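You operate a simulated robot arm through the tools that you are given. There is no shell and no other tool.

Carry out the task below with a simulated robot arm. There is one attempt and no reset: what you move stays moved.

TASK
Press both dough pieces in turn in the oiled dough press.
Fine: first one onto the small wooden board; second stays on the bed, lid open.

The check looks at the end state, three seconds after you hand in, the way a careful person would. Anything else that was tipped, shoved, dropped, spilled or broken makes it a failure. Lids that push on must go on centred and level and be pressed home; caps that screw on are set level and turned clockwise until they are tight.

THE ROBOT
A 6-joint arm with a two-finger parallel gripper, fixed in place. Base frame: the origin is at the foot of the arm, x ahead of it, y to its left, z up. Readings come in mm, rad, newtons and seconds.
With the tool pointing down near the work surface it reaches from about 180 to 840 mm from the base axis. Its first joint turns from -2.897 to 2.897 rad. Payload 3.91 kg.
Tool frame: the origin (TCP) lies between the finger pads and is the grasp point; the fingertips stand 30 mm ahead of it; z points along the fingers, y is the line along which they close. Largest opening 110 mm; finger width 20, thickness 10; the body of the gripper, 48 by 112 mm, starts 55 mm behind the TCP.
Orientation is that of the tool frame in the base frame, as a unit quaternion [x, y, z, w]. With the fingers straight down and closing along the base's y, the tool's x points along the base's -x, its y along +y and its z along -z.

THE INTERFACE
- The arm moves only by the tool apply_moves. Its argument "commands" is a list of rows, each a list of 7 numbers: the turn, a rotation vector about the base's x, y, z in units of 90 degrees (1.0 is 90 degrees), then the shift along the base's x, y, z in units of 100 mm (1.0 is 100 mm), then the closure in counts, from 0 (fully open) to 255 (shut). In form: [[wx, wy, wz, dx, dy, dz, claw], ...]. A call has 1 to 20 rows; each row is the pose to reach, as a shift and turn from the pose commanded when the call began. A call with a number of a shift or a turn outside -1 to 1 is refused whole. Each row takes 0.2 s and may step no farther than 50 mm and 0.15 rad from the row before; otherwise, or with a gripper value out of range, the whole call is refused. Where a pose cannot be reached the arm comes as near as it can. A force on the tool above 90 N (or 10 N above the force at the start of the call, whichever is more), or a blocked arm, ends the call early, and 0.2 s more pass. The fingers move at their own pace (about 108 mm/s each) and stop on an object; they squeeze with about 38 N. The grip force told is the motor's: it shows also when the fingers shut on nothing. Time passes only in rows, and 0.2 s behind the last, so rows that repeat a pose let the fingers close. The reply holds the time, the measured pose of the TCP, the force on the tool along the base axes, the opening and the grip force, in the units named above and with some noise, with the torque about the TCP (base axes, N m) and any sound that the robot's microphone picked up.
- Cameras (640 x 400 px; columns grow to the right, rows downward): "scene" is fixed at [49.9, -650.3, 1664.7]; the picture's right is [0.59, -0.81, 0.00], its down [-0.59, -0.42, -0.69] and it looks along [0.56, 0.40, -0.72] (base axes); focal length 355 px, centre (320, 200). "wrist" rides on the gripper at [77, 7, -114] in the tool frame; the picture's right is [-0.09, 1.00, 0.00], its down [-0.80, -0.07, -0.59] and it looks along [-0.59, -0.05, 0.80] (tool axes); focal length 270 px, centre (320, 200). There is no depth. A picture from a camera that has moved, and an enlarged one, comes with that camera's place and axes in the base frame and with its lens.
- grab_frame(camera): a new picture of that camera. The clock stands still meanwhile.
- slide_trunk(by): slides the trunk up (or, below 0, down) by that many mm; the arm rides with it, the base frame stays. It gives what a move gives, with no picture.
- zoom(camera, box): a new picture of the part [left, top, right, bottom] of that camera's present view, enlarged. The clock stands still meanwhile.
- sign_off(): hands the job in; it is judged then, once.

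Places have to be worked out from the pictures, the camera data and where the tool is seen. Open the gripper and draw the arm clear of the work before you hand the job in, unless the task says otherwise.

The tools are called after "Request:" by a JSON object that holds its "method" and its "body". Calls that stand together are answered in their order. apply_moves: Moves the arm, as the interface text tells. Its arguments: {"type":"object","properties":{"commands":{"type":"array","items":{"type":"array","items":{"type":"number"}}}},"required":["commands"]} The other tools are called the same way: slide_trunk (by) slides the trunk up or down; grab_frame (camera) takes a picture; zoom (camera, box) takes an enlarged picture of a part of a camera's view; sign_off () hands the job in.

At the start:

```text
time: 0.0
eef_pos: [418.4, -132.4, 1269.8]
ee_rot: [-0.001, 1.0, 0.0, 0.0]
ft_force: [0.3, 0.3, 0.1]
ft_torque: [0.01, 0.03, 0.01]
gripper_width: 110.0
grasp_force: 0.0
trunk travel left (down, up): [-475.0, 65.0]
```

scene: 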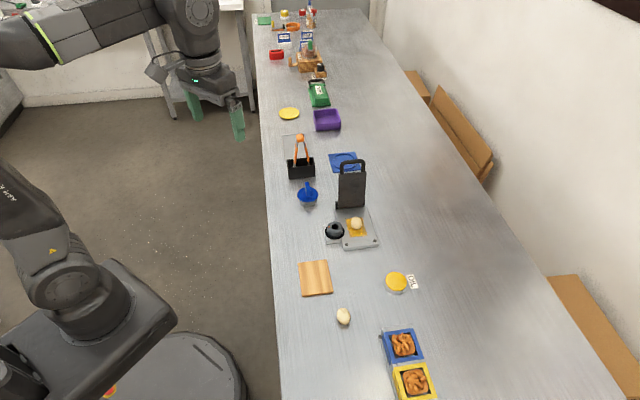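
wrist: 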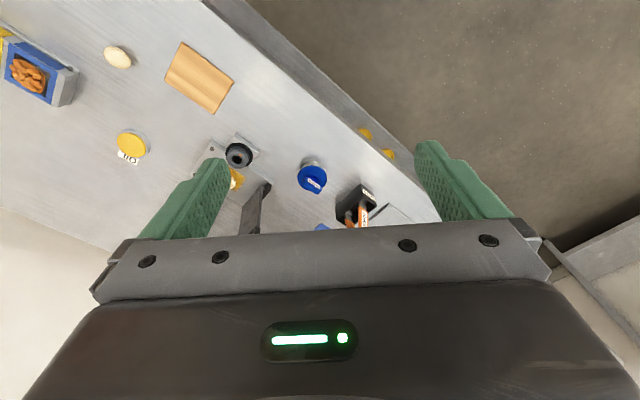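

The press stands open with one dough ball on its bed, and another ball lies on the table near the wooden board. I zoom in to see the details.

Request:
{"method": "zoom", "body": {"camera": "scene", "box": [280, 130, 440, 260]}}

Request:
{"method": "zoom", "body": {"camera": "scene", "box": [270, 220, 450, 400]}}

Request:
{"method": "zoom", "body": {"camera": "wrist", "box": [100, 30, 400, 240]}}

Request:
{"method": "zoom", "body": {"camera": "scene", "box": [240, 0, 400, 130]}}

```text
3.08 times, centred on (360, 195) of scene
camera zoom: at [49.9, -650.3, 1664.7], right [0.59, -0.81, 0.0], down [-0.59, -0.42, -0.69], along [0.56, 0.4, -0.72], focal length 1092 px, centre (197, 215)
```

zoom: 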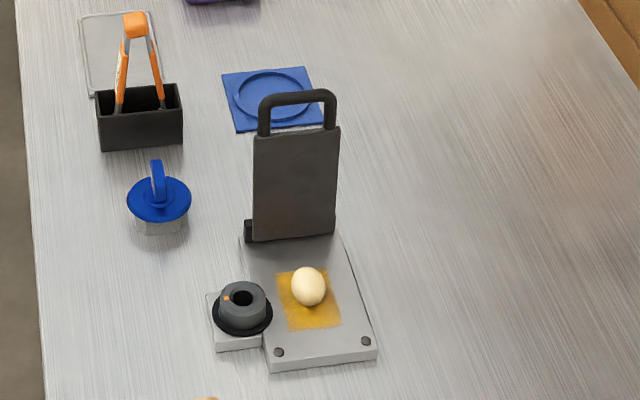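

```text
2.22 times, centred on (360, 310) of scene
camera zoom: at [49.9, -650.3, 1664.7], right [0.59, -0.81, 0.0], down [-0.59, -0.42, -0.69], along [0.56, 0.4, -0.72], focal length 788 px, centre (231, -44)
```

zoom: 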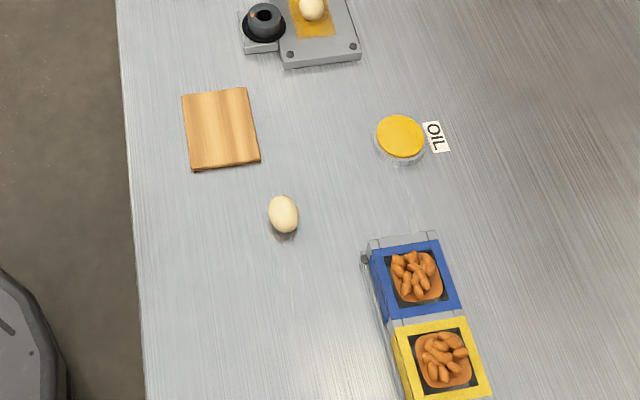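

```text
1.90 times, centred on (250, 135) of wrist
camera zoom: at [340.0, -126.4, 1383.7], right [0.09, 1.0, 0.0], down [0.8, -0.07, 0.59], along [0.59, -0.05, -0.8], focal length 515 px, centre (453, 324)
```

zoom: 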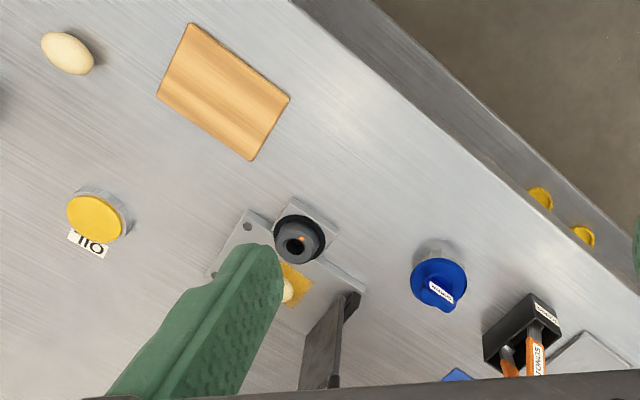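

```text
3.08 times, centred on (320, 65) of scene
camera zoom: at [49.9, -650.3, 1664.7], right [0.59, -0.81, 0.0], down [-0.59, -0.42, -0.69], along [0.56, 0.4, -0.72], focal length 1092 px, centre (320, 615)
```

zoom: 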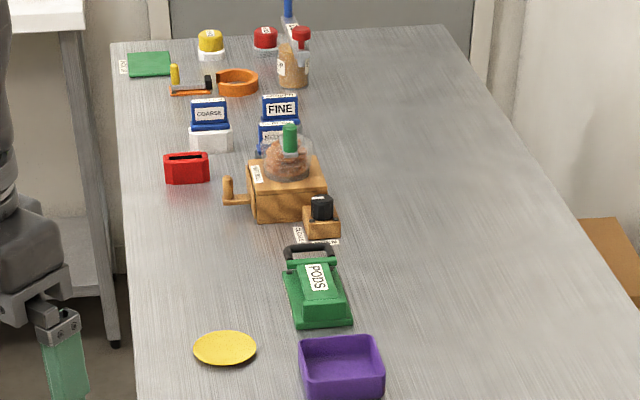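

The two views triangulate the table at about z≈860, the loose dough at about (385,-476) and the press bed at about (633,-362). I move the arm to get a closer wrist view of the press.

Request:
{"method": "apply_moves", "body": {"commands": [[0, 0, 0, 0, -0.4, 0, 0], [0, 0, 0, 0, -0.8, 0, 0], [0, 0, 0, 0, -1.0, 0, 0]]}}

Request:
{"method": "apply_moves", "body": {"commands": [[0, 0, 0, 0, -0.4, 0, 0], [0, 0, 0, 0, -0.8, 0, 0], [0, 0, 0, 0, -1.0, 0, 0]]}}

Request:
{"method": "slide_trunk", "body": {"by": -100}}

Request:
{"method": "grab_frame", "body": {"camera": "wrist"}}

```text
time: 0.8
eef_pos: [417.9, -233.3, 1269.0]
ee_rot: [0.0, 1.0, 0.0, -0.001]
ft_force: [0.6, -0.3, 1.8]
ft_torque: [0.02, 0.01, 0.0]
gripper_width: 110.0
grasp_force: 0.1
trunk travel left (down, up): [-475.0, 65.0]
```

```text
time: 1.6
eef_pos: [417.4, -332.3, 1270.8]
ee_rot: [-0.001, 1.0, -0.001, 0.0]
ft_force: [-0.1, -0.1, -0.4]
ft_torque: [-0.02, -0.02, 0.01]
gripper_width: 110.2
grasp_force: 0.1
trunk travel left (down, up): [-475.0, 65.0]
```

```text
time: 2.9
eef_pos: [417.4, -330.9, 1169.8]
ee_rot: [0.0, 1.0, 0.0, 0.0]
ft_force: [0.3, 0.4, 0.9]
ft_torque: [0.02, -0.02, 0.01]
gripper_width: 110.1
grasp_force: 0.1
trunk travel left (down, up): [-375.0, 165.0]
```

```text
taken
camera wrist: at [339.4, -325.1, 1283.9], right [0.09, 1.0, 0.0], down [0.8, -0.07, 0.59], along [0.59, -0.05, -0.8], focal length 270 px, centre (320, 200)
```

wrist: 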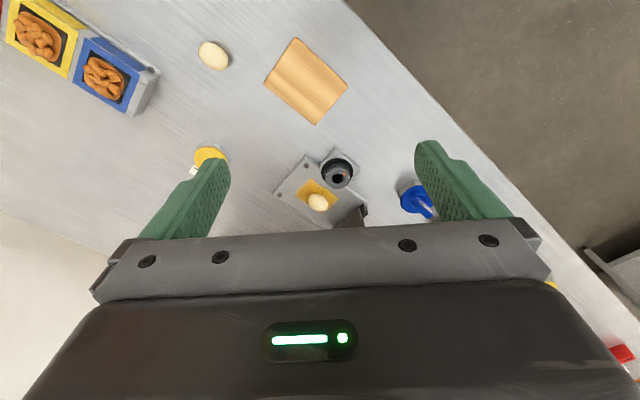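

The wrist picture confirms the bed at about (634,-356). I zoom in on the press and its dial.

Request:
{"method": "zoom", "body": {"camera": "wrist", "box": [240, 130, 420, 240]}}

Request:
{"method": "zoom", "body": {"camera": "scene", "box": [310, 150, 390, 255]}}

Request:
{"method": "zoom", "body": {"camera": "scene", "box": [270, 120, 370, 210]}}

```text
3.56 times, centred on (330, 185) of wrist
camera zoom: at [339.4, -325.1, 1283.9], right [0.09, 1.0, 0.0], down [0.8, -0.07, 0.59], along [0.59, -0.05, -0.8], focal length 961 px, centre (284, 253)
```

zoom: 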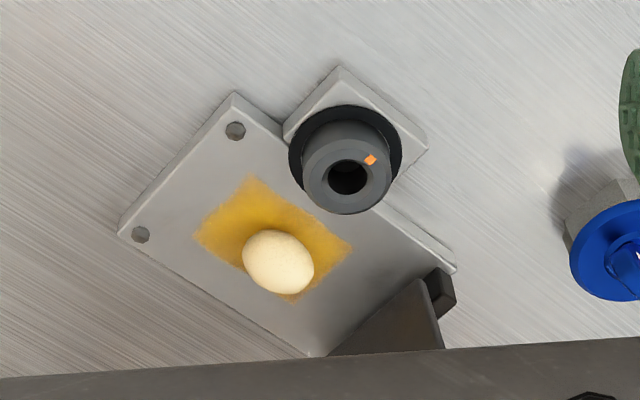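

```text
3.81 times, centred on (350, 202) of scene
camera zoom: at [49.9, -650.3, 1664.7], right [0.59, -0.81, 0.0], down [-0.59, -0.42, -0.69], along [0.56, 0.4, -0.72], focal length 1352 px, centre (206, 190)
```

zoom: 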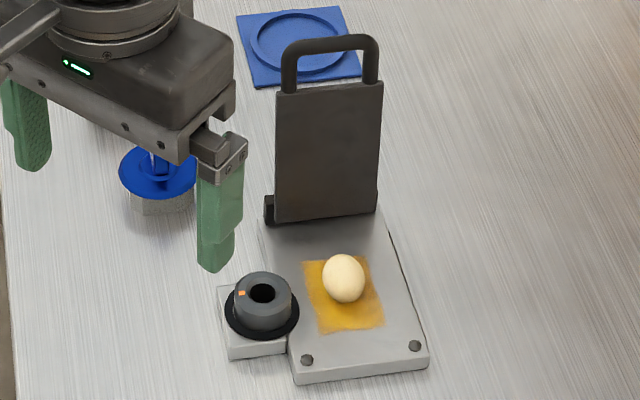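

```text
4.44 times, centred on (320, 165) of scene
camera zoom: at [49.9, -650.3, 1664.7], right [0.59, -0.81, 0.0], down [-0.59, -0.42, -0.69], along [0.56, 0.4, -0.72], focal length 1577 px, centre (320, 356)
```

zoom: 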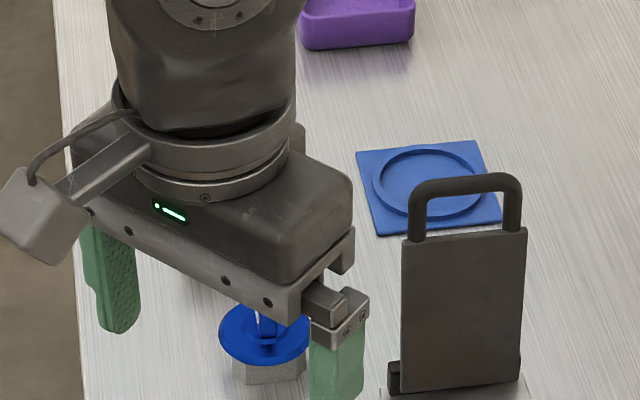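

The press bed points roughly along (0.72,0.69), with the hinge at its far end. A knob with an orange mark sits on a side pedestal. I move closer to look for labels and to measure heights.

Request:
{"method": "apply_moves", "body": {"commands": [[0, 0, 0, 0.4, 0, 0, 0], [0, 0, 0, 0.8, 0, -0.2, 0], [0, 0, 0, 1.0, 0, -0.6, 0], [0, 0, 0, 1.0, 0, -0.9, 0]]}}

Request:
{"method": "apply_moves", "body": {"commands": [[0, 0, 0, 0.3, 0, 0, 0]]}}

Request:
{"method": "grab_frame", "body": {"camera": "wrist"}}

Request:
{"method": "zoom", "body": {"camera": "wrist", "box": [200, 50, 440, 200]}}

```text
time: 3.9
eef_pos: [516.4, -333.6, 1078.0]
ee_rot: [-0.001, 1.0, 0.001, 0.001]
ft_force: [1.2, 0.3, 0.0]
ft_torque: [0.01, 0.01, -0.01]
gripper_width: 110.1
grasp_force: 0.0
trunk travel left (down, up): [-375.0, 165.0]
```

```text
time: 4.3
eef_pos: [546.8, -333.7, 1080.3]
ee_rot: [-0.001, 1.0, 0.0, -0.001]
ft_force: [0.2, 0.5, -0.1]
ft_torque: [0.01, -0.01, -0.05]
gripper_width: 110.1
grasp_force: 0.0
trunk travel left (down, up): [-375.0, 165.0]
```

```text
taken
camera wrist: at [469.2, -327.7, 1192.9], right [0.09, 1.0, 0.0], down [0.8, -0.07, 0.59], along [0.59, -0.05, -0.8], focal length 270 px, centre (320, 200)
```

wrist: 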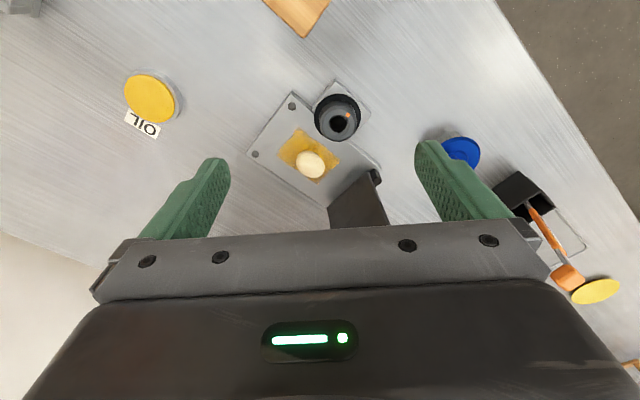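

```text
2.67 times, centred on (320, 125) of wrist
camera zoom: at [469.2, -327.7, 1192.9], right [0.09, 1.0, 0.0], down [0.8, -0.07, 0.59], along [0.59, -0.05, -0.8], focal length 721 px, centre (320, 400)
```

zoom: 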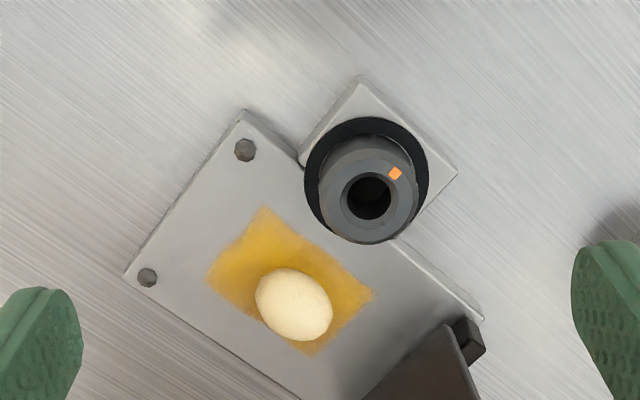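

I zoom hard on the knob to look for any scale, and on the labels of the nearby objects.

Request:
{"method": "zoom", "body": {"camera": "wrist", "box": [300, 70, 380, 150]}}

Request:
{"method": "zoom", "body": {"camera": "scene", "box": [320, 210, 360, 250]}}

Request:
{"method": "zoom", "body": {"camera": "wrist", "box": [220, 70, 420, 240]}}

```text
5.00 times, centred on (340, 110) of wrist
camera zoom: at [469.2, -327.7, 1192.9], right [0.09, 1.0, 0.0], down [0.8, -0.07, 0.59], along [0.59, -0.05, -0.8], focal length 1351 px, centre (220, 650)
```

zoom: 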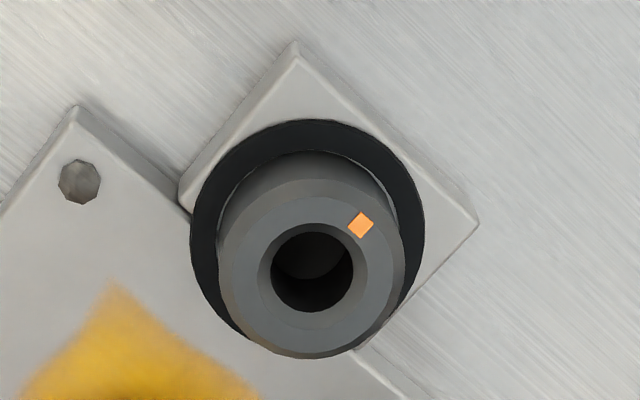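

```text
10.00 times, centred on (340, 230) of scene
camera zoom: at [49.9, -650.3, 1664.7], right [0.59, -0.81, 0.0], down [-0.59, -0.42, -0.69], along [0.56, 0.4, -0.72], focal length 3548 px, centre (120, -100)
```

zoom: 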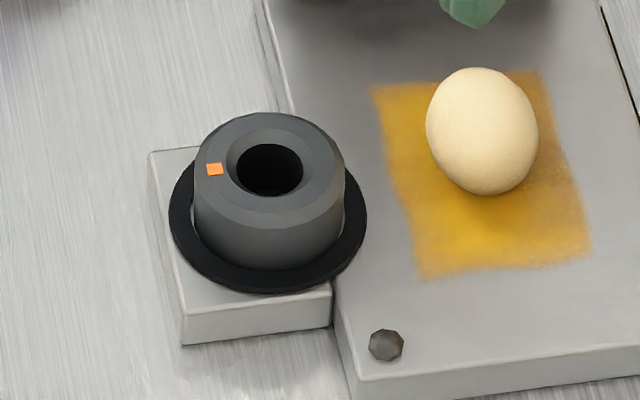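

```text
2.35 times, centred on (320, 155) of wrist
camera zoom: at [469.2, -327.7, 1192.9], right [0.09, 1.0, 0.0], down [0.8, -0.07, 0.59], along [0.59, -0.05, -0.8], focal length 636 px, centre (320, 306)
```

zoom: 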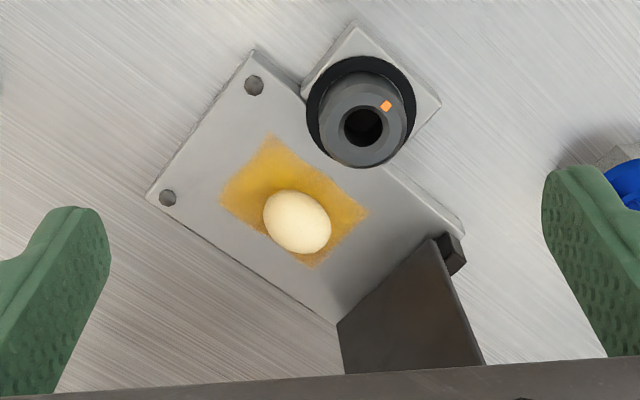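

There are no scale markings on the knob, so I leave it alone. To get exact heights I close the fingers and touch a bare spot of table near (480,-440).

Request:
{"method": "apply_moves", "body": {"commands": [[0, 0, 0, -0.3, -0.35, 0, 255], [0, 0, 0, -0.6, -0.7, -0.1, 255], [0, 0, 0, -0.65, -1.0, -0.3, 255], [0, 0, 0, -0.65, -1.0, -0.7, 255], [0, 0, 0, -0.65, -1.0, -1.0, 255]]}}

Request:
{"method": "grab_frame", "body": {"camera": "wrist"}}

Request:
{"method": "grab_frame", "body": {"camera": "scene"}}

```text
time: 5.5
eef_pos: [480.4, -434.5, 978.2]
ee_rot: [0.0, 1.0, 0.001, 0.0]
ft_force: [0.4, 0.1, -0.7]
ft_torque: [-0.04, -0.02, 0.02]
gripper_width: 0.0
grasp_force: 37.8
trunk travel left (down, up): [-375.0, 165.0]
```

```text
taken
camera wrist: at [402.9, -427.9, 1092.9], right [0.09, 1.0, 0.0], down [0.8, -0.07, 0.59], along [0.59, -0.05, -0.8], focal length 270 px, centre (320, 200)
```

wrist: 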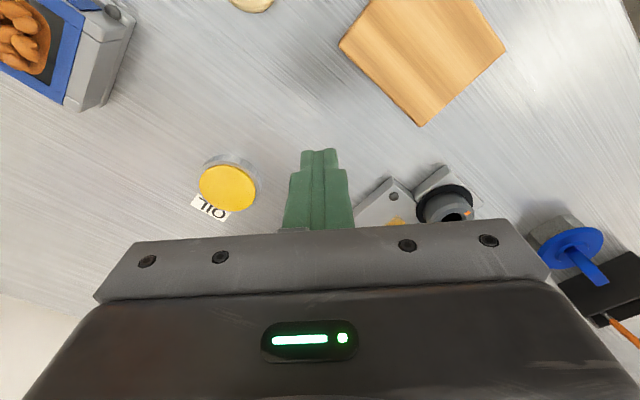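

```text
taken
```

scene: 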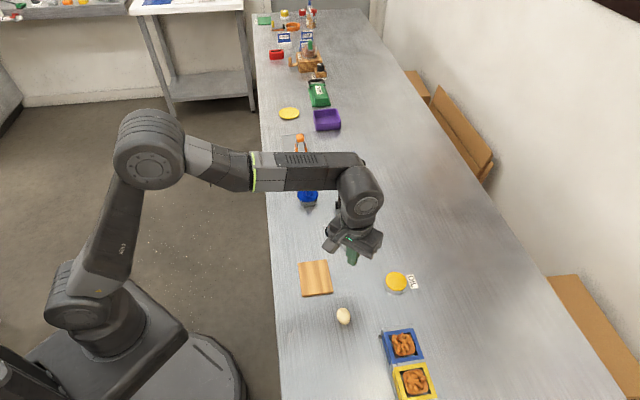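

The spot under the closed fingers is bare. I go down to about 900 and then slowly on until there is contact.

Request:
{"method": "apply_moves", "body": {"commands": [[0, 0, 0, 0, 0, -0.4, 255], [0, 0, 0, 0, 0, -0.7, 255], [0, 0, 0, 0, 0, -0.7, 255]]}}

Request:
{"method": "apply_moves", "body": {"commands": [[0, 0, 0, 0, 0, -0.04, 255], [0, 0, 0, 0, 0, -0.08, 255], [0, 0, 0, 0, 0, -0.12, 255], [0, 0, 0, 0, 0, -0.14, 255], [0, 0, 0, 0, 0, -0.16, 255], [0, 0, 0, 0, 0, -0.18, 255], [0, 0, 0, 0, 0, -0.2, 255], [0, 0, 0, 0, 0, -0.22, 255], [0, 0, 0, 0, 0, -0.24, 255]]}}

```text
time: 6.3
eef_pos: [480.1, -434.1, 911.8]
ee_rot: [0.0, 1.0, 0.0, 0.001]
ft_force: [-0.4, -0.3, -0.5]
ft_torque: [-0.02, 0.01, 0.03]
gripper_width: 0.0
grasp_force: 37.6
trunk travel left (down, up): [-375.0, 165.0]
```

```text
time: 8.3
eef_pos: [482.6, -431.8, 889.3]
ee_rot: [0.0, 1.0, -0.003, 0.002]
ft_force: [3.2, -1.7, 20.0]
ft_torque: [0.04, 0.12, -0.2]
gripper_width: 0.2
grasp_force: 37.7
trunk travel left (down, up): [-375.0, 165.0]
```

Contact: the table surface is at z≈859 (TCP 889 with the tips touching). I take a picture of the touching fingertip to check the scene camera's calibration, then lift.

Request:
{"method": "zoom", "body": {"camera": "scene", "box": [300, 210, 420, 300]}}

Request:
{"method": "zoom", "body": {"camera": "wrist", "box": [240, 60, 560, 240]}}

Request:
{"method": "apply_moves", "body": {"commands": [[0, 0, 0, 0, 0, 0.3, 255], [0, 0, 0, 0, 0, 0.6, 255]]}}

```text
4.44 times, centred on (360, 255) of scene
camera zoom: at [49.9, -650.3, 1664.7], right [0.59, -0.81, 0.0], down [-0.59, -0.42, -0.69], along [0.56, 0.4, -0.72], focal length 1577 px, centre (142, -44)
```

zoom: 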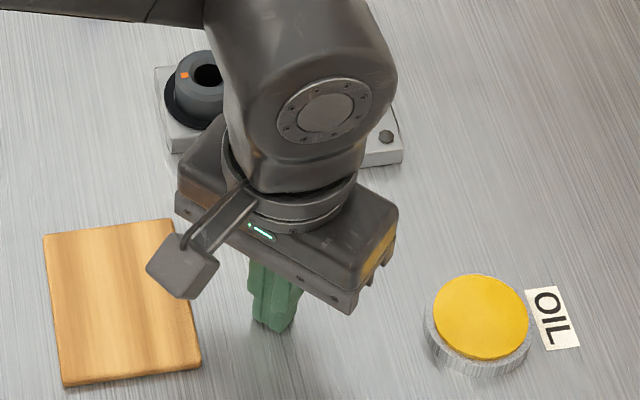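

```text
2.00 times, centred on (400, 150) of wrist
camera zoom: at [404.6, -425.0, 1002.8], right [0.09, 1.0, 0.0], down [0.8, -0.07, 0.6], along [0.6, -0.06, -0.8], focal length 541 px, centre (160, 300)
```

zoom: 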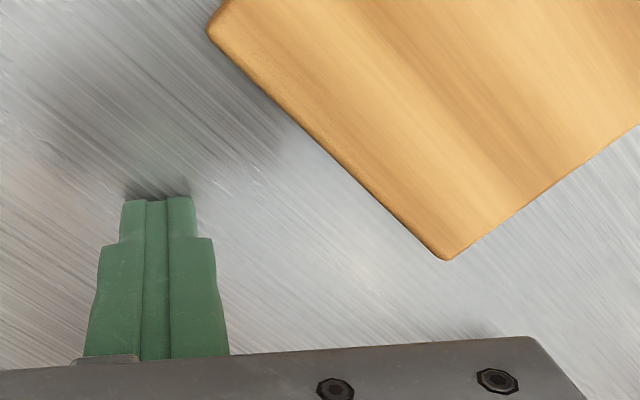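

```text
time: 8.9
eef_pos: [483.5, -428.1, 948.3]
ee_rot: [0.001, 1.0, -0.001, 0.0]
ft_force: [0.3, -0.9, -0.4]
ft_torque: [-0.03, 0.0, 0.01]
gripper_width: 0.0
grasp_force: 37.7
trunk travel left (down, up): [-375.0, 165.0]
```

The calibration checks out: table z=859, bed top about 873, bed axis at about 45° with the hinge at the far end, and the lid leaning back slightly. I rise, turn the tool about −45° so the fingers close along the bed axis, and look at the handle from the side.

Request:
{"method": "apply_moves", "body": {"commands": [[0, 0, -0.09, 0, 0, 0.4, 0], [0, 0, -0.18, 0, 0, 0.8, 0], [0, 0, -0.25, 0, 0, 1.0, 0]]}}

Request:
{"method": "apply_moves", "body": {"commands": [[0, 0, -0.09, 0.2, 0.1, 0.4, 0], [0, 0, -0.18, 0.5, 0.3, 0.7, 0], [0, 0, -0.253, 0.8, 0.6, 0.8, 0], [0, 0, -0.253, 1.0, 0.8, 0.8, 0]]}}

Request:
{"method": "apply_moves", "body": {"commands": [[0, 0, 0, 0.3, 0.3, 0, 0], [0, 0, 0, 0.6, 0.6, 0, 0], [0, 0, 0, 0.8, 0.7, 0, 0]]}}

Request:
{"method": "grab_frame", "body": {"camera": "wrist"}}

Request:
{"method": "grab_frame", "body": {"camera": "scene"}}

```text
time: 9.7
eef_pos: [482.2, -430.4, 1045.7]
ee_rot: [0.196, 0.981, 0.0, 0.0]
ft_force: [0.3, 0.1, 0.4]
ft_torque: [-0.01, -0.01, -0.01]
gripper_width: 110.2
grasp_force: 0.0
trunk travel left (down, up): [-375.0, 165.0]
```

```text
time: 10.7
eef_pos: [579.7, -348.1, 1127.4]
ee_rot: [0.386, 0.922, 0.0, 0.0]
ft_force: [-0.3, 1.0, -0.1]
ft_torque: [0.0, 0.02, 0.0]
gripper_width: 109.9
grasp_force: 0.0
trunk travel left (down, up): [-375.0, 165.0]
```

```text
time: 11.5
eef_pos: [663.6, -278.9, 1126.9]
ee_rot: [0.385, 0.923, 0.0, 0.0]
ft_force: [-0.6, 0.4, 0.1]
ft_torque: [-0.02, 0.0, 0.03]
gripper_width: 110.0
grasp_force: 0.0
trunk travel left (down, up): [-375.0, 165.0]
```

```text
taken
camera wrist: at [613.7, -220.5, 1239.5], right [0.77, 0.64, 0.0], down [0.51, -0.62, 0.59], along [0.38, -0.46, -0.8], focal length 270 px, centre (320, 200)
```

wrist: 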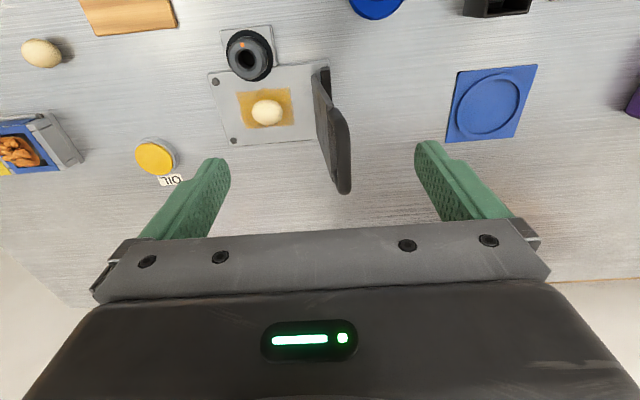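

```text
taken
```

scene: 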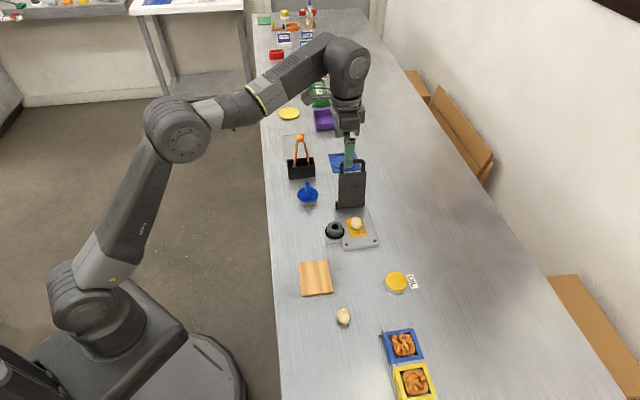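

This is a good side view of the lid and handle; I zoom in on it.

Request:
{"method": "zoom", "body": {"camera": "wrist", "box": [200, 20, 440, 210]}}

Request:
{"method": "zoom", "body": {"camera": "wrist", "box": [290, 50, 380, 200]}}

Request:
{"method": "zoom", "body": {"camera": "scene", "box": [310, 120, 400, 255]}}

```text
2.11 times, centred on (320, 115) of wrist
camera zoom: at [613.7, -220.5, 1239.5], right [0.77, 0.64, 0.0], down [0.51, -0.62, 0.59], along [0.38, -0.46, -0.8], focal length 569 px, centre (320, 379)
```

zoom: 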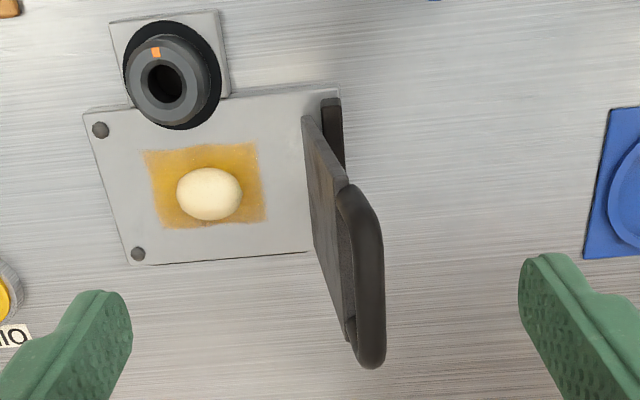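

```text
2.67 times, centred on (335, 125) of wrist
camera zoom: at [613.7, -220.5, 1239.5], right [0.77, 0.64, 0.0], down [0.51, -0.62, 0.59], along [0.38, -0.46, -0.8], focal length 721 px, centre (280, 400)
```

zoom: 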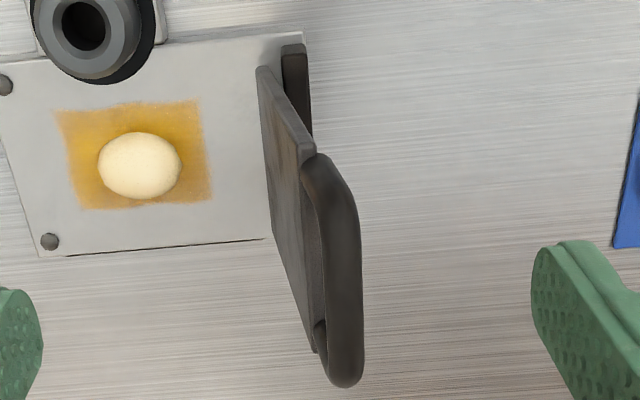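

```text
2.96 times, centred on (355, 188) of scene
camera zoom: at [49.9, -650.3, 1664.7], right [0.59, -0.81, 0.0], down [-0.59, -0.42, -0.69], along [0.56, 0.4, -0.72], focal length 1051 px, centre (216, 237)
```

zoom: 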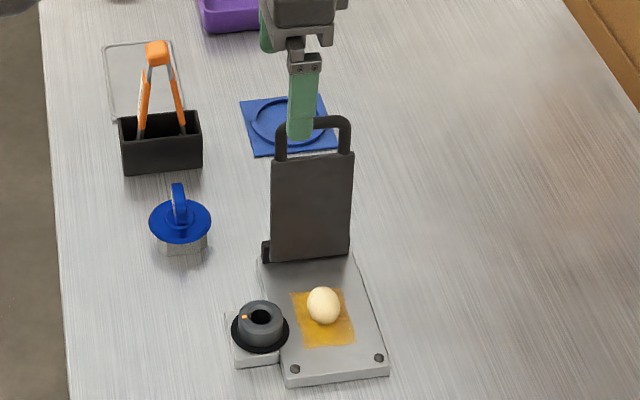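

The bar of the handle is at about s=157 along the bed axis and z≈1045, and the lid leans back about 7°. I will grip the U-handle across its legs (closing along the lid's width) so it can pivot in the grip; I turn the tool +90° above it.

Request:
{"method": "apply_moves", "body": {"commands": [[0, 0, 0.09, 0.05, 0, 0, 0], [0, 0, 0.18, 0.1, 0, 0, 0], [0, 0, 0.27, 0.15, -0.05, 0, 0], [0, 0, 0.36, 0.2, -0.05, 0, 0], [0, 0, 0.45, 0.25, -0.05, 0, 0], [0, 0, 0.54, 0.3, -0.05, 0, 0], [0, 0, 0.63, 0.35, -0.09, 0, 0], [0, 0, 0.72, 0.35, -0.09, 0, 0], [0, 0, 0.81, 0.35, -0.09, 0, 0], [0, 0, 0.9, 0.35, -0.09, 0, 0], [0, 0, 0.99, 0.35, -0.09, 0, 0], [0, 0, 1.0, 0.35, -0.09, 0, 0], [0, 0, 1.0, 0.35, -0.09, 0, 0]]}}

Request:
{"method": "grab_frame", "body": {"camera": "wrist"}}

Request:
{"method": "zoom", "body": {"camera": "wrist", "box": [200, 20, 440, 240]}}

Request:
{"method": "zoom", "body": {"camera": "scene", "box": [310, 90, 400, 225]}}

```text
time: 14.3
eef_pos: [704.2, -294.2, 1115.1]
ee_rot: [-0.382, 0.924, -0.005, 0.004]
ft_force: [0.3, -0.1, 0.0]
ft_torque: [0.02, -0.02, 0.01]
gripper_width: 109.7
grasp_force: 0.1
out of reach, approached as far as the arm can: row 7, 8, 9, 10, 11, 12, 13
trunk travel left (down, up): [-375.0, 165.0]
```

```text
taken
camera wrist: at [641.1, -344.0, 1227.8], right [-0.64, 0.77, -0.01], down [0.61, 0.52, 0.6], along [0.47, 0.38, -0.8], focal length 270 px, centre (320, 200)
```

wrist: 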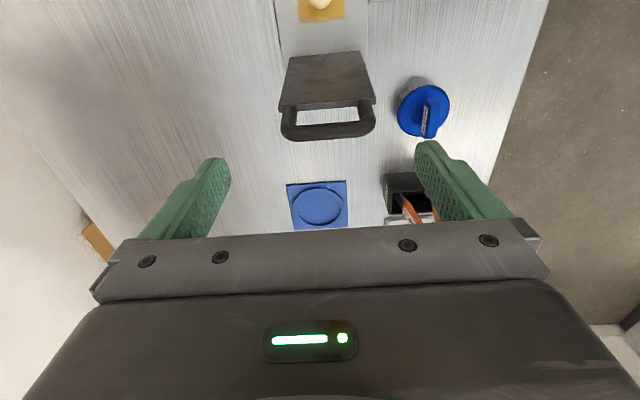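

```text
1.82 times, centred on (320, 130) of wrist
camera zoom: at [641.1, -344.0, 1227.8], right [-0.64, 0.77, -0.01], down [0.61, 0.52, 0.6], along [0.47, 0.38, -0.8], focal length 491 px, centre (320, 327)
```

zoom: 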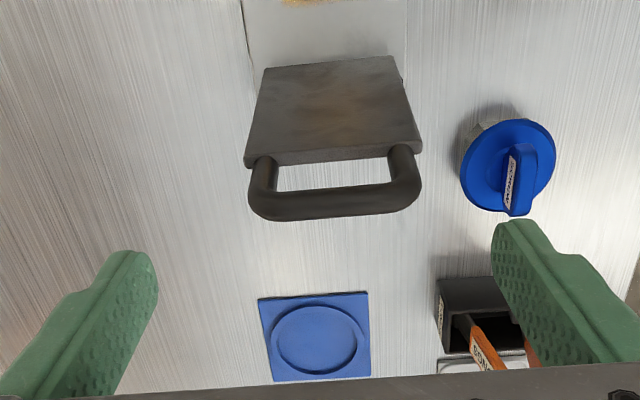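

```text
2.96 times, centred on (355, 158) of scene
camera zoom: at [49.9, -650.3, 1664.7], right [0.59, -0.81, 0.0], down [-0.59, -0.42, -0.69], along [0.56, 0.4, -0.72], focal length 1051 px, centre (216, 326)
```

zoom: 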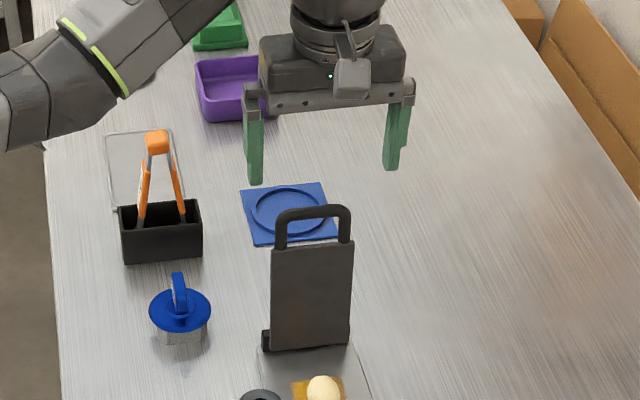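

The arm is at the edge of its reach at this height. I raise the trunk 60 mm so the arm can come down lower relative to it, then check the pose.

Request:
{"method": "slide_trunk", "body": {"by": 60}}

Request:
{"method": "apply_moves", "body": {"commands": [[0, 0, 0, 0, 0, -0.2, 0], [0, 0, 0, 0, 0, -0.4, 0], [0, 0, 0, 0, 0, -0.6, 0], [0, 0, 0, 0, 0, -0.6, 0]]}}

```text
time: 15.3
eef_pos: [702.3, -294.8, 1175.0]
ee_rot: [-0.381, 0.925, -0.005, 0.004]
ft_force: [-0.6, -0.7, -0.3]
ft_torque: [-0.01, -0.01, -0.01]
gripper_width: 110.1
grasp_force: 0.1
trunk travel left (down, up): [-435.0, 105.0]
```

```text
time: 16.3
eef_pos: [702.4, -292.9, 1114.5]
ee_rot: [-0.38, 0.925, -0.005, 0.005]
ft_force: [-1.0, 0.6, 0.3]
ft_torque: [0.02, -0.01, 0.03]
gripper_width: 110.1
grasp_force: 0.0
trunk travel left (down, up): [-435.0, 105.0]
```

At this trunk height the pose is reachable. I level the tool's small tilt, centre it over the handle and go down to about z=1085 for another look before straddling the handle.

Request:
{"method": "apply_moves", "body": {"commands": [[0.0035, 0.0083, 0, -0.03, 0.01, -0.1, 0], [0.0035, 0.0083, 0, -0.055, 0.025, -0.3, 0], [0.0035, 0.0083, 0, -0.055, 0.025, -0.3, 0]]}}

Request:
{"method": "grab_frame", "body": {"camera": "wrist"}}

Request:
{"method": "zoom", "body": {"camera": "scene", "box": [310, 110, 390, 210]}}

```text
time: 17.1
eef_pos: [696.5, -291.4, 1084.6]
ee_rot: [-0.38, 0.925, 0.0, 0.0]
ft_force: [-0.2, -0.3, -0.6]
ft_torque: [-0.01, -0.02, -0.02]
gripper_width: 110.0
grasp_force: 0.0
trunk travel left (down, up): [-435.0, 105.0]
```

```text
taken
camera wrist: at [637.3, -341.5, 1198.2], right [-0.64, 0.77, 0.0], down [0.62, 0.51, 0.59], along [0.46, 0.38, -0.8], focal length 270 px, centre (320, 200)
```

wrist: 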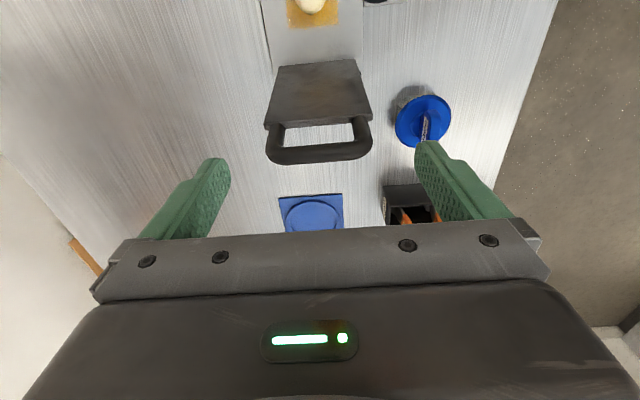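

```text
4.00 times, centred on (350, 160) of scene
camera zoom: at [49.9, -650.3, 1664.7], right [0.59, -0.81, 0.0], down [-0.59, -0.42, -0.69], along [0.56, 0.4, -0.72], focal length 1419 px, centre (200, 360)
```

zoom: 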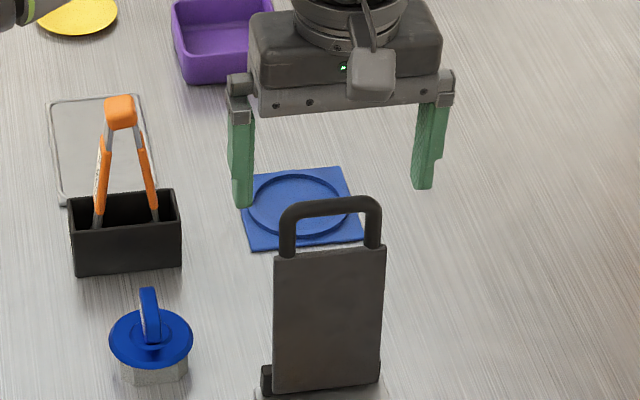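

The handle is centred between the fingers: bar at w≈0, s≈156, z≈1043. I lower 30 mm so the tips flank the handle legs, then close on them.

Request:
{"method": "apply_moves", "body": {"commands": [[0, 0, 0, 0, 0, -0.15, 0], [0, 0, 0, 0, 0, -0.3, 0], [0, 0, 0, 0, 0, -0.3, 0]]}}

Request:
{"method": "grab_frame", "body": {"camera": "wrist"}}

Request:
{"method": "zoom", "body": {"camera": "scene", "box": [310, 110, 390, 210]}}

```text
time: 17.9
eef_pos: [699.3, -291.7, 1055.9]
ee_rot: [-0.38, 0.925, 0.0, 0.0]
ft_force: [0.8, 0.5, 0.3]
ft_torque: [0.01, 0.0, 0.02]
gripper_width: 110.0
grasp_force: 0.0
trunk travel left (down, up): [-435.0, 105.0]
```

```text
taken
camera wrist: at [637.9, -342.0, 1169.1], right [-0.64, 0.77, 0.0], down [0.62, 0.51, 0.59], along [0.46, 0.38, -0.8], focal length 270 px, centre (320, 200)
```

wrist: 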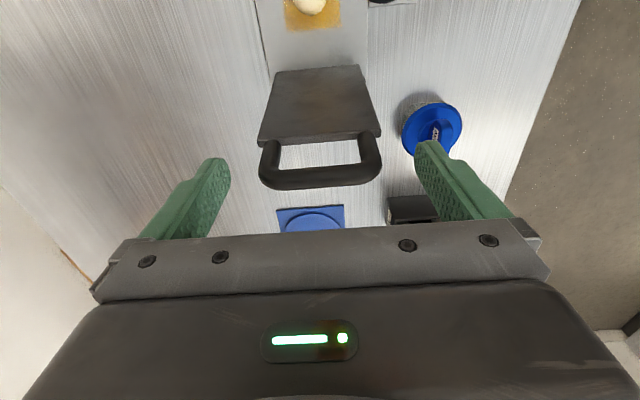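

```text
4.00 times, centred on (350, 160) of scene
camera zoom: at [49.9, -650.3, 1664.7], right [0.59, -0.81, 0.0], down [-0.59, -0.42, -0.69], along [0.56, 0.4, -0.72], focal length 1419 px, centre (200, 360)
```

zoom: 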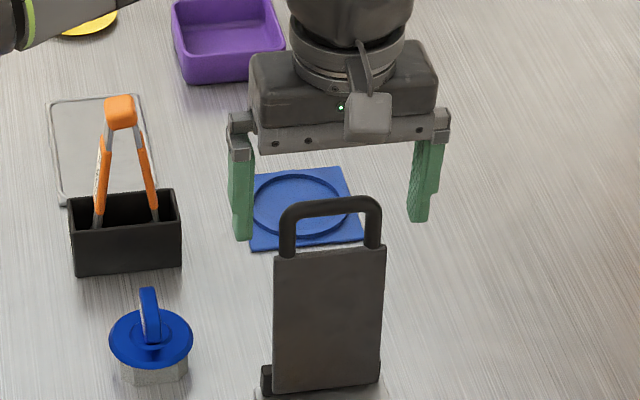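

The tips flank the handle legs below the bar with even margins. I close the fingers on it.

Request:
{"method": "apply_moves", "body": {"commands": [[0, 0, 0, 0, 0, 0, 60], [0, 0, 0, 0, 0, 0, 85], [0, 0, 0, 0, 0, 0, 110], [0, 0, 0, 0, 0, 0, 255], [0, 0, 0, 0, 0, 0, 255]]}}

Request:
{"method": "grab_frame", "body": {"camera": "wrist"}}

Request:
{"method": "zoom", "body": {"camera": "scene", "box": [310, 110, 390, 210]}}

```text
time: 19.1
eef_pos: [698.0, -290.8, 1056.3]
ee_rot: [-0.381, 0.925, 0.0, 0.0]
ft_force: [1.9, -1.5, 0.1]
ft_torque: [-0.23, -0.27, 0.0]
gripper_width: 71.8
grasp_force: 45.4
trunk travel left (down, up): [-435.0, 105.0]
```

```text
taken
camera wrist: at [638.1, -342.2, 1169.2], right [-0.64, 0.77, 0.0], down [0.62, 0.51, 0.59], along [0.46, 0.38, -0.8], focal length 270 px, centre (320, 200)
```

wrist: 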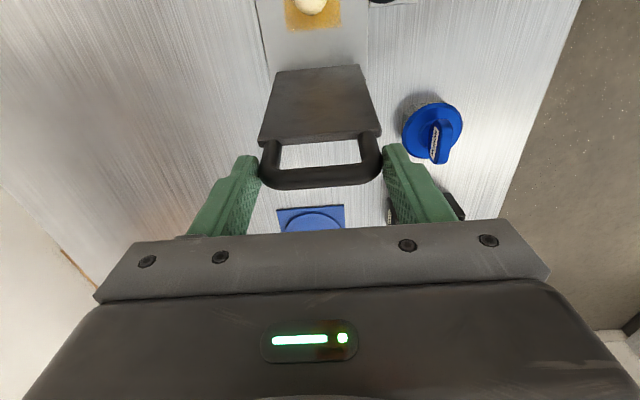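

```text
4.00 times, centred on (350, 160) of scene
camera zoom: at [49.9, -650.3, 1664.7], right [0.59, -0.81, 0.0], down [-0.59, -0.42, -0.69], along [0.56, 0.4, -0.72], focal length 1419 px, centre (200, 360)
```

zoom: 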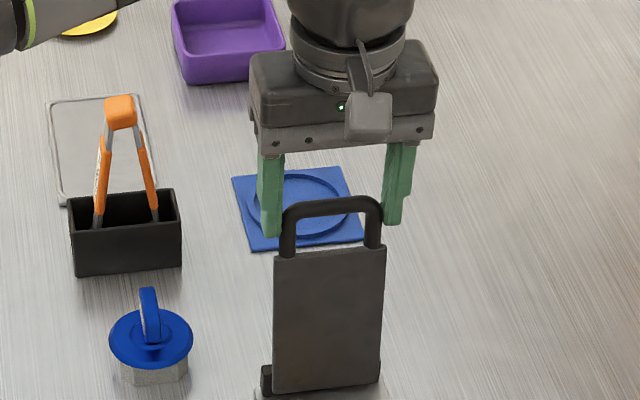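

Grip is firm at 72 mm. I swing the lid about the hinge in small arc steps and watch the force; first 10°.

Request:
{"method": "apply_moves", "body": {"commands": [[0, 0, 0, -0.0445, -0.044, 0.002, 255], [0, 0, 0, -0.0889, -0.0879, 0.003, 255], [0, 0, 0, -0.133, -0.132, 0.001, 255], [0, 0, 0, -0.1777, -0.1759, -0.004, 255]]}}

Request:
{"method": "grab_frame", "body": {"camera": "wrist"}}

Request:
{"method": "zoom", "body": {"camera": "scene", "box": [310, 110, 400, 260]}}

```text
time: 20.1
eef_pos: [680.3, -309.4, 1056.1]
ee_rot: [-0.379, 0.925, 0.0, 0.0]
ft_force: [15.0, -2.3, 10.1]
ft_torque: [0.91, -1.06, 0.04]
gripper_width: 71.8
grasp_force: 45.3
trunk travel left (down, up): [-435.0, 105.0]
```

```text
taken
camera wrist: at [620.1, -359.8, 1169.4], right [-0.64, 0.77, 0.0], down [0.62, 0.51, 0.59], along [0.46, 0.38, -0.8], focal length 270 px, centre (320, 200)
```

wrist: 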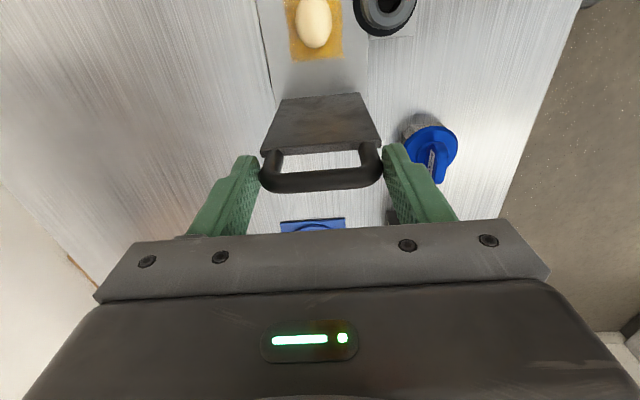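

```text
2.67 times, centred on (355, 185) of scene
camera zoom: at [49.9, -650.3, 1664.7], right [0.59, -0.81, 0.0], down [-0.59, -0.42, -0.69], along [0.56, 0.4, -0.72], focal length 946 px, centre (227, 240)
```

zoom: 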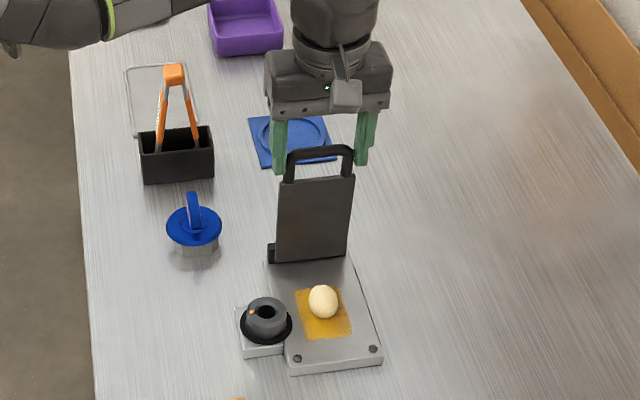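

The lid follows with moderate force (~15 N from the grip's twist friction), and the press has not moved in the picture. I continue the arc to about 40°.

Request:
{"method": "apply_moves", "body": {"commands": [[0, 0, 0, -0.044, -0.0436, -0.008, 255], [0, 0, 0, -0.088, -0.0872, -0.019, 255], [0, 0, 0, -0.131, -0.13, -0.033, 255], [0, 0, 0, -0.174, -0.172, -0.048, 255], [0, 0, 0, -0.216, -0.214, -0.067, 255], [0, 0, 0, -0.259, -0.256, -0.088, 255]]}}

Request:
{"method": "grab_frame", "body": {"camera": "wrist"}}

Request:
{"method": "zoom", "body": {"camera": "scene", "box": [310, 110, 400, 260]}}

```text
time: 21.5
eef_pos: [653.7, -336.9, 1045.7]
ee_rot: [-0.381, 0.925, -0.001, 0.0]
ft_force: [12.7, -6.3, 16.0]
ft_torque: [0.96, -0.91, -0.01]
gripper_width: 71.7
grasp_force: 45.5
trunk travel left (down, up): [-435.0, 105.0]
```

```text
taken
camera wrist: at [593.5, -386.8, 1159.3], right [-0.64, 0.77, 0.0], down [0.62, 0.51, 0.59], along [0.46, 0.38, -0.8], focal length 270 px, centre (320, 200)
```

wrist: 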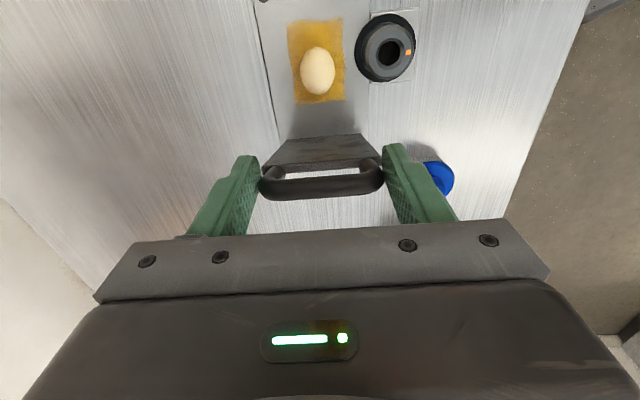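

```text
2.67 times, centred on (355, 185) of scene
camera zoom: at [49.9, -650.3, 1664.7], right [0.59, -0.81, 0.0], down [-0.59, -0.42, -0.69], along [0.56, 0.4, -0.72], focal length 946 px, centre (227, 240)
```

zoom: 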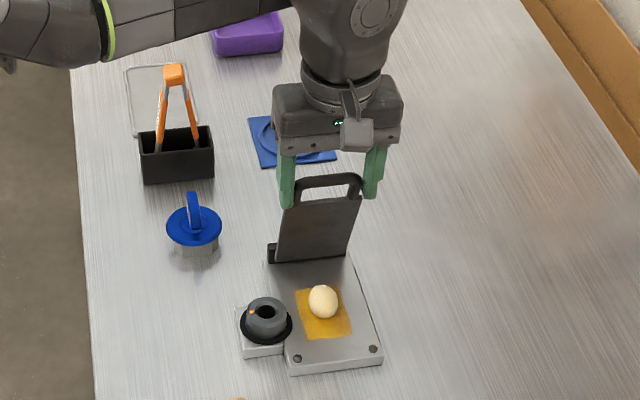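

Still smooth: 25° so far, bed unmoved. I continue the arc to about 55° with a slightly larger radius to ease the radial force.

Request:
{"method": "apply_moves", "body": {"commands": [[0, 0, 0, -0.085, -0.084, -0.039, 255], [0, 0, 0, -0.166, -0.164, -0.095, 255], [0, 0, 0, -0.24, -0.238, -0.165, 255], [0, 0, 0, -0.311, -0.307, -0.244, 255]]}}

Request:
{"method": "apply_moves", "body": {"commands": [[0, 0, 0, -0.065, -0.065, -0.087, 255], [0, 0, 0, -0.125, -0.124, -0.182, 255]]}}

Request:
{"method": "grab_frame", "body": {"camera": "wrist"}}

Request:
{"method": "zoom", "body": {"camera": "scene", "box": [310, 110, 400, 260]}}

```text
time: 22.5
eef_pos: [622.7, -367.4, 1020.8]
ee_rot: [-0.38, 0.925, 0.0, 0.0]
ft_force: [16.6, -20.4, 14.8]
ft_torque: [0.93, -0.82, -0.21]
gripper_width: 71.9
grasp_force: 44.9
trunk travel left (down, up): [-435.0, 105.0]
```

```text
time: 23.1
eef_pos: [609.0, -379.7, 1001.7]
ee_rot: [-0.379, 0.925, 0.0, -0.001]
ft_force: [17.0, -23.2, 16.9]
ft_torque: [0.89, -0.74, -0.15]
gripper_width: 71.6
grasp_force: 44.9
trunk travel left (down, up): [-435.0, 105.0]
```

```text
taken
camera wrist: at [549.9, -429.9, 1115.2], right [-0.64, 0.77, 0.0], down [0.62, 0.51, 0.59], along [0.46, 0.38, -0.8], focal length 270 px, centre (320, 200)
```

wrist: 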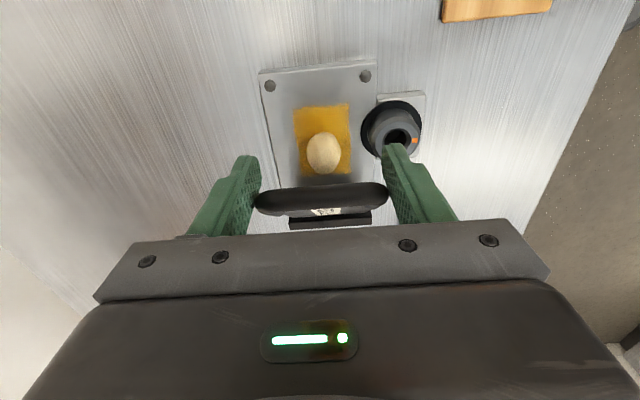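

```text
2.67 times, centred on (355, 185) of scene
camera zoom: at [49.9, -650.3, 1664.7], right [0.59, -0.81, 0.0], down [-0.59, -0.42, -0.69], along [0.56, 0.4, -0.72], focal length 946 px, centre (227, 240)
```

zoom: 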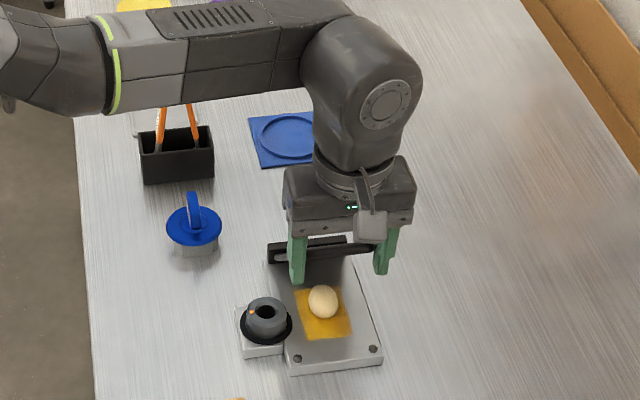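

The lid is at about 55° and the lateral force has grown to ~28 N, meaning the true hinge direction is about 2° off my estimate. I shift slightly sideways and turn 2° to relieve it, and check the force.

Request:
{"method": "apply_moves", "body": {"commands": [[0, 0, 0.01, 0.015, -0.015, 0, 255], [0, 0, 0.02, 0.03, -0.03, 0, 255], [0, 0, 0.02, 0.03, -0.03, 0, 255]]}}

Request:
{"method": "zoom", "body": {"camera": "wrist", "box": [230, 50, 430, 240]}}

```text
time: 23.9
eef_pos: [610.4, -379.8, 1001.4]
ee_rot: [-0.395, 0.919, 0.002, -0.003]
ft_force: [-7.1, -9.0, -0.9]
ft_torque: [-0.6, 0.79, -1.12]
gripper_width: 71.5
grasp_force: 44.9
trunk travel left (down, up): [-435.0, 105.0]
```

```text
2.11 times, centred on (330, 145) of wrist
camera zoom: at [552.3, -432.6, 1114.3], right [-0.66, 0.75, 0.01], down [0.61, 0.53, 0.59], along [0.44, 0.4, -0.81], focal length 569 px, centre (299, 316)
```

zoom: 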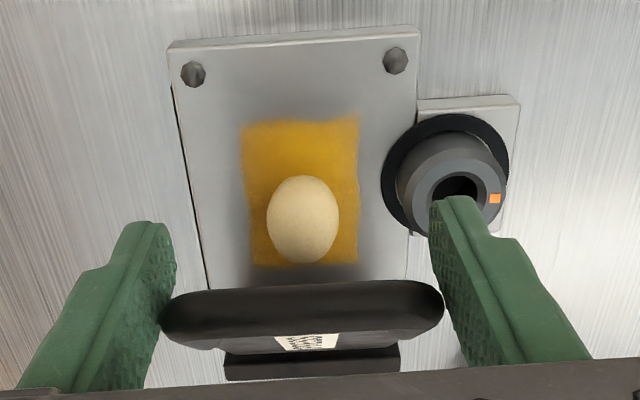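

The lateral force is gone, but I over-rotated slightly, so I take back part of the turn. I continue the arc to about 75°, just before the lid touches the dough.

Request:
{"method": "apply_moves", "body": {"commands": [[0, 0, -0.008, -0.052, -0.054, -0.101, 255], [0, 0, -0.008, -0.098, -0.101, -0.209, 255], [0, 0, -0.008, -0.138, -0.142, -0.322, 255], [0, 0, -0.008, -0.17, -0.175, -0.44, 255]]}}

Request:
{"method": "grab_frame", "body": {"camera": "wrist"}}

Request:
{"method": "zoom", "body": {"camera": "scene", "box": [310, 140, 400, 260]}}

```text
time: 24.9
eef_pos: [591.3, -398.0, 959.7]
ee_rot: [-0.389, 0.921, 0.001, 0.0]
ft_force: [-11.7, 0.1, 13.3]
ft_torque: [1.03, -0.59, -0.24]
gripper_width: 71.8
grasp_force: 45.4
trunk travel left (down, up): [-435.0, 105.0]
```

```text
taken
camera wrist: at [533.2, -449.3, 1073.6], right [-0.65, 0.76, 0.0], down [0.61, 0.52, 0.59], along [0.45, 0.39, -0.8], focal length 270 px, centre (320, 200)
```

wrist: 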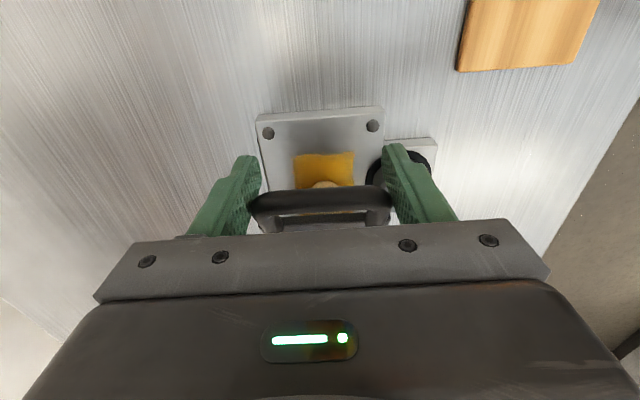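

```text
3.33 times, centred on (355, 200) of scene
camera zoom: at [49.9, -650.3, 1664.7], right [0.59, -0.81, 0.0], down [-0.59, -0.42, -0.69], along [0.56, 0.4, -0.72], focal length 1183 px, centre (203, 200)
```

zoom: 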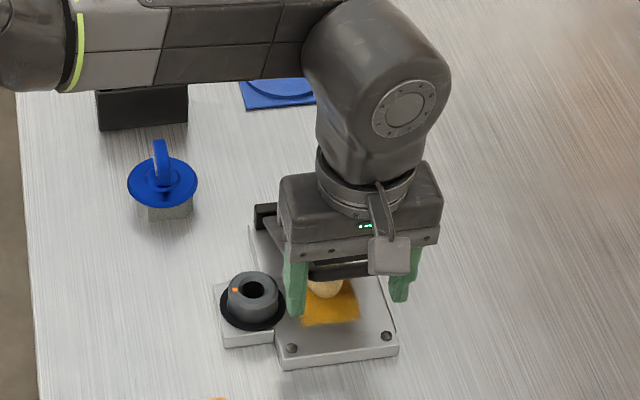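

All well; I go on down to where the lid meets the dough, watching the vertical force.

Request:
{"method": "apply_moves", "body": {"commands": [[0, 0, 0, -0.014, -0.014, -0.06, 255], [0, 0, 0, -0.025, -0.026, -0.121, 255], [0, 0, 0, -0.034, -0.035, -0.183, 255], [0, 0, 0, -0.042, -0.044, -0.245, 255]]}}

Request:
{"method": "zoom", "body": {"camera": "scene", "box": [310, 140, 400, 260]}}

```text
time: 25.9
eef_pos: [586.0, -403.8, 936.9]
ee_rot: [-0.389, 0.921, 0.0, 0.0]
ft_force: [-23.2, 2.7, 13.5]
ft_torque: [0.84, -0.75, -0.2]
gripper_width: 71.8
grasp_force: 44.6
trunk travel left (down, up): [-435.0, 105.0]
```

```text
3.33 times, centred on (355, 200) of scene
camera zoom: at [49.9, -650.3, 1664.7], right [0.59, -0.81, 0.0], down [-0.59, -0.42, -0.69], along [0.56, 0.4, -0.72], focal length 1183 px, centre (203, 200)
```

zoom: 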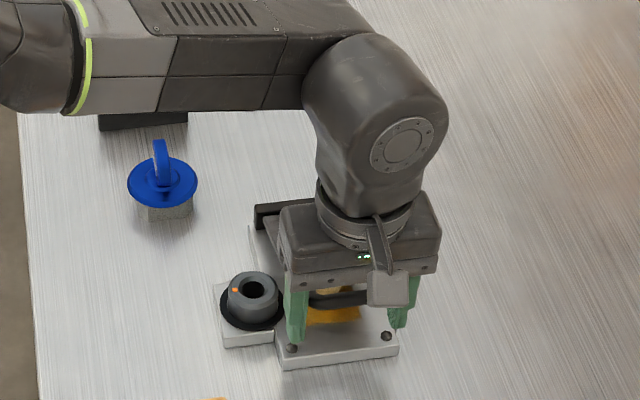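

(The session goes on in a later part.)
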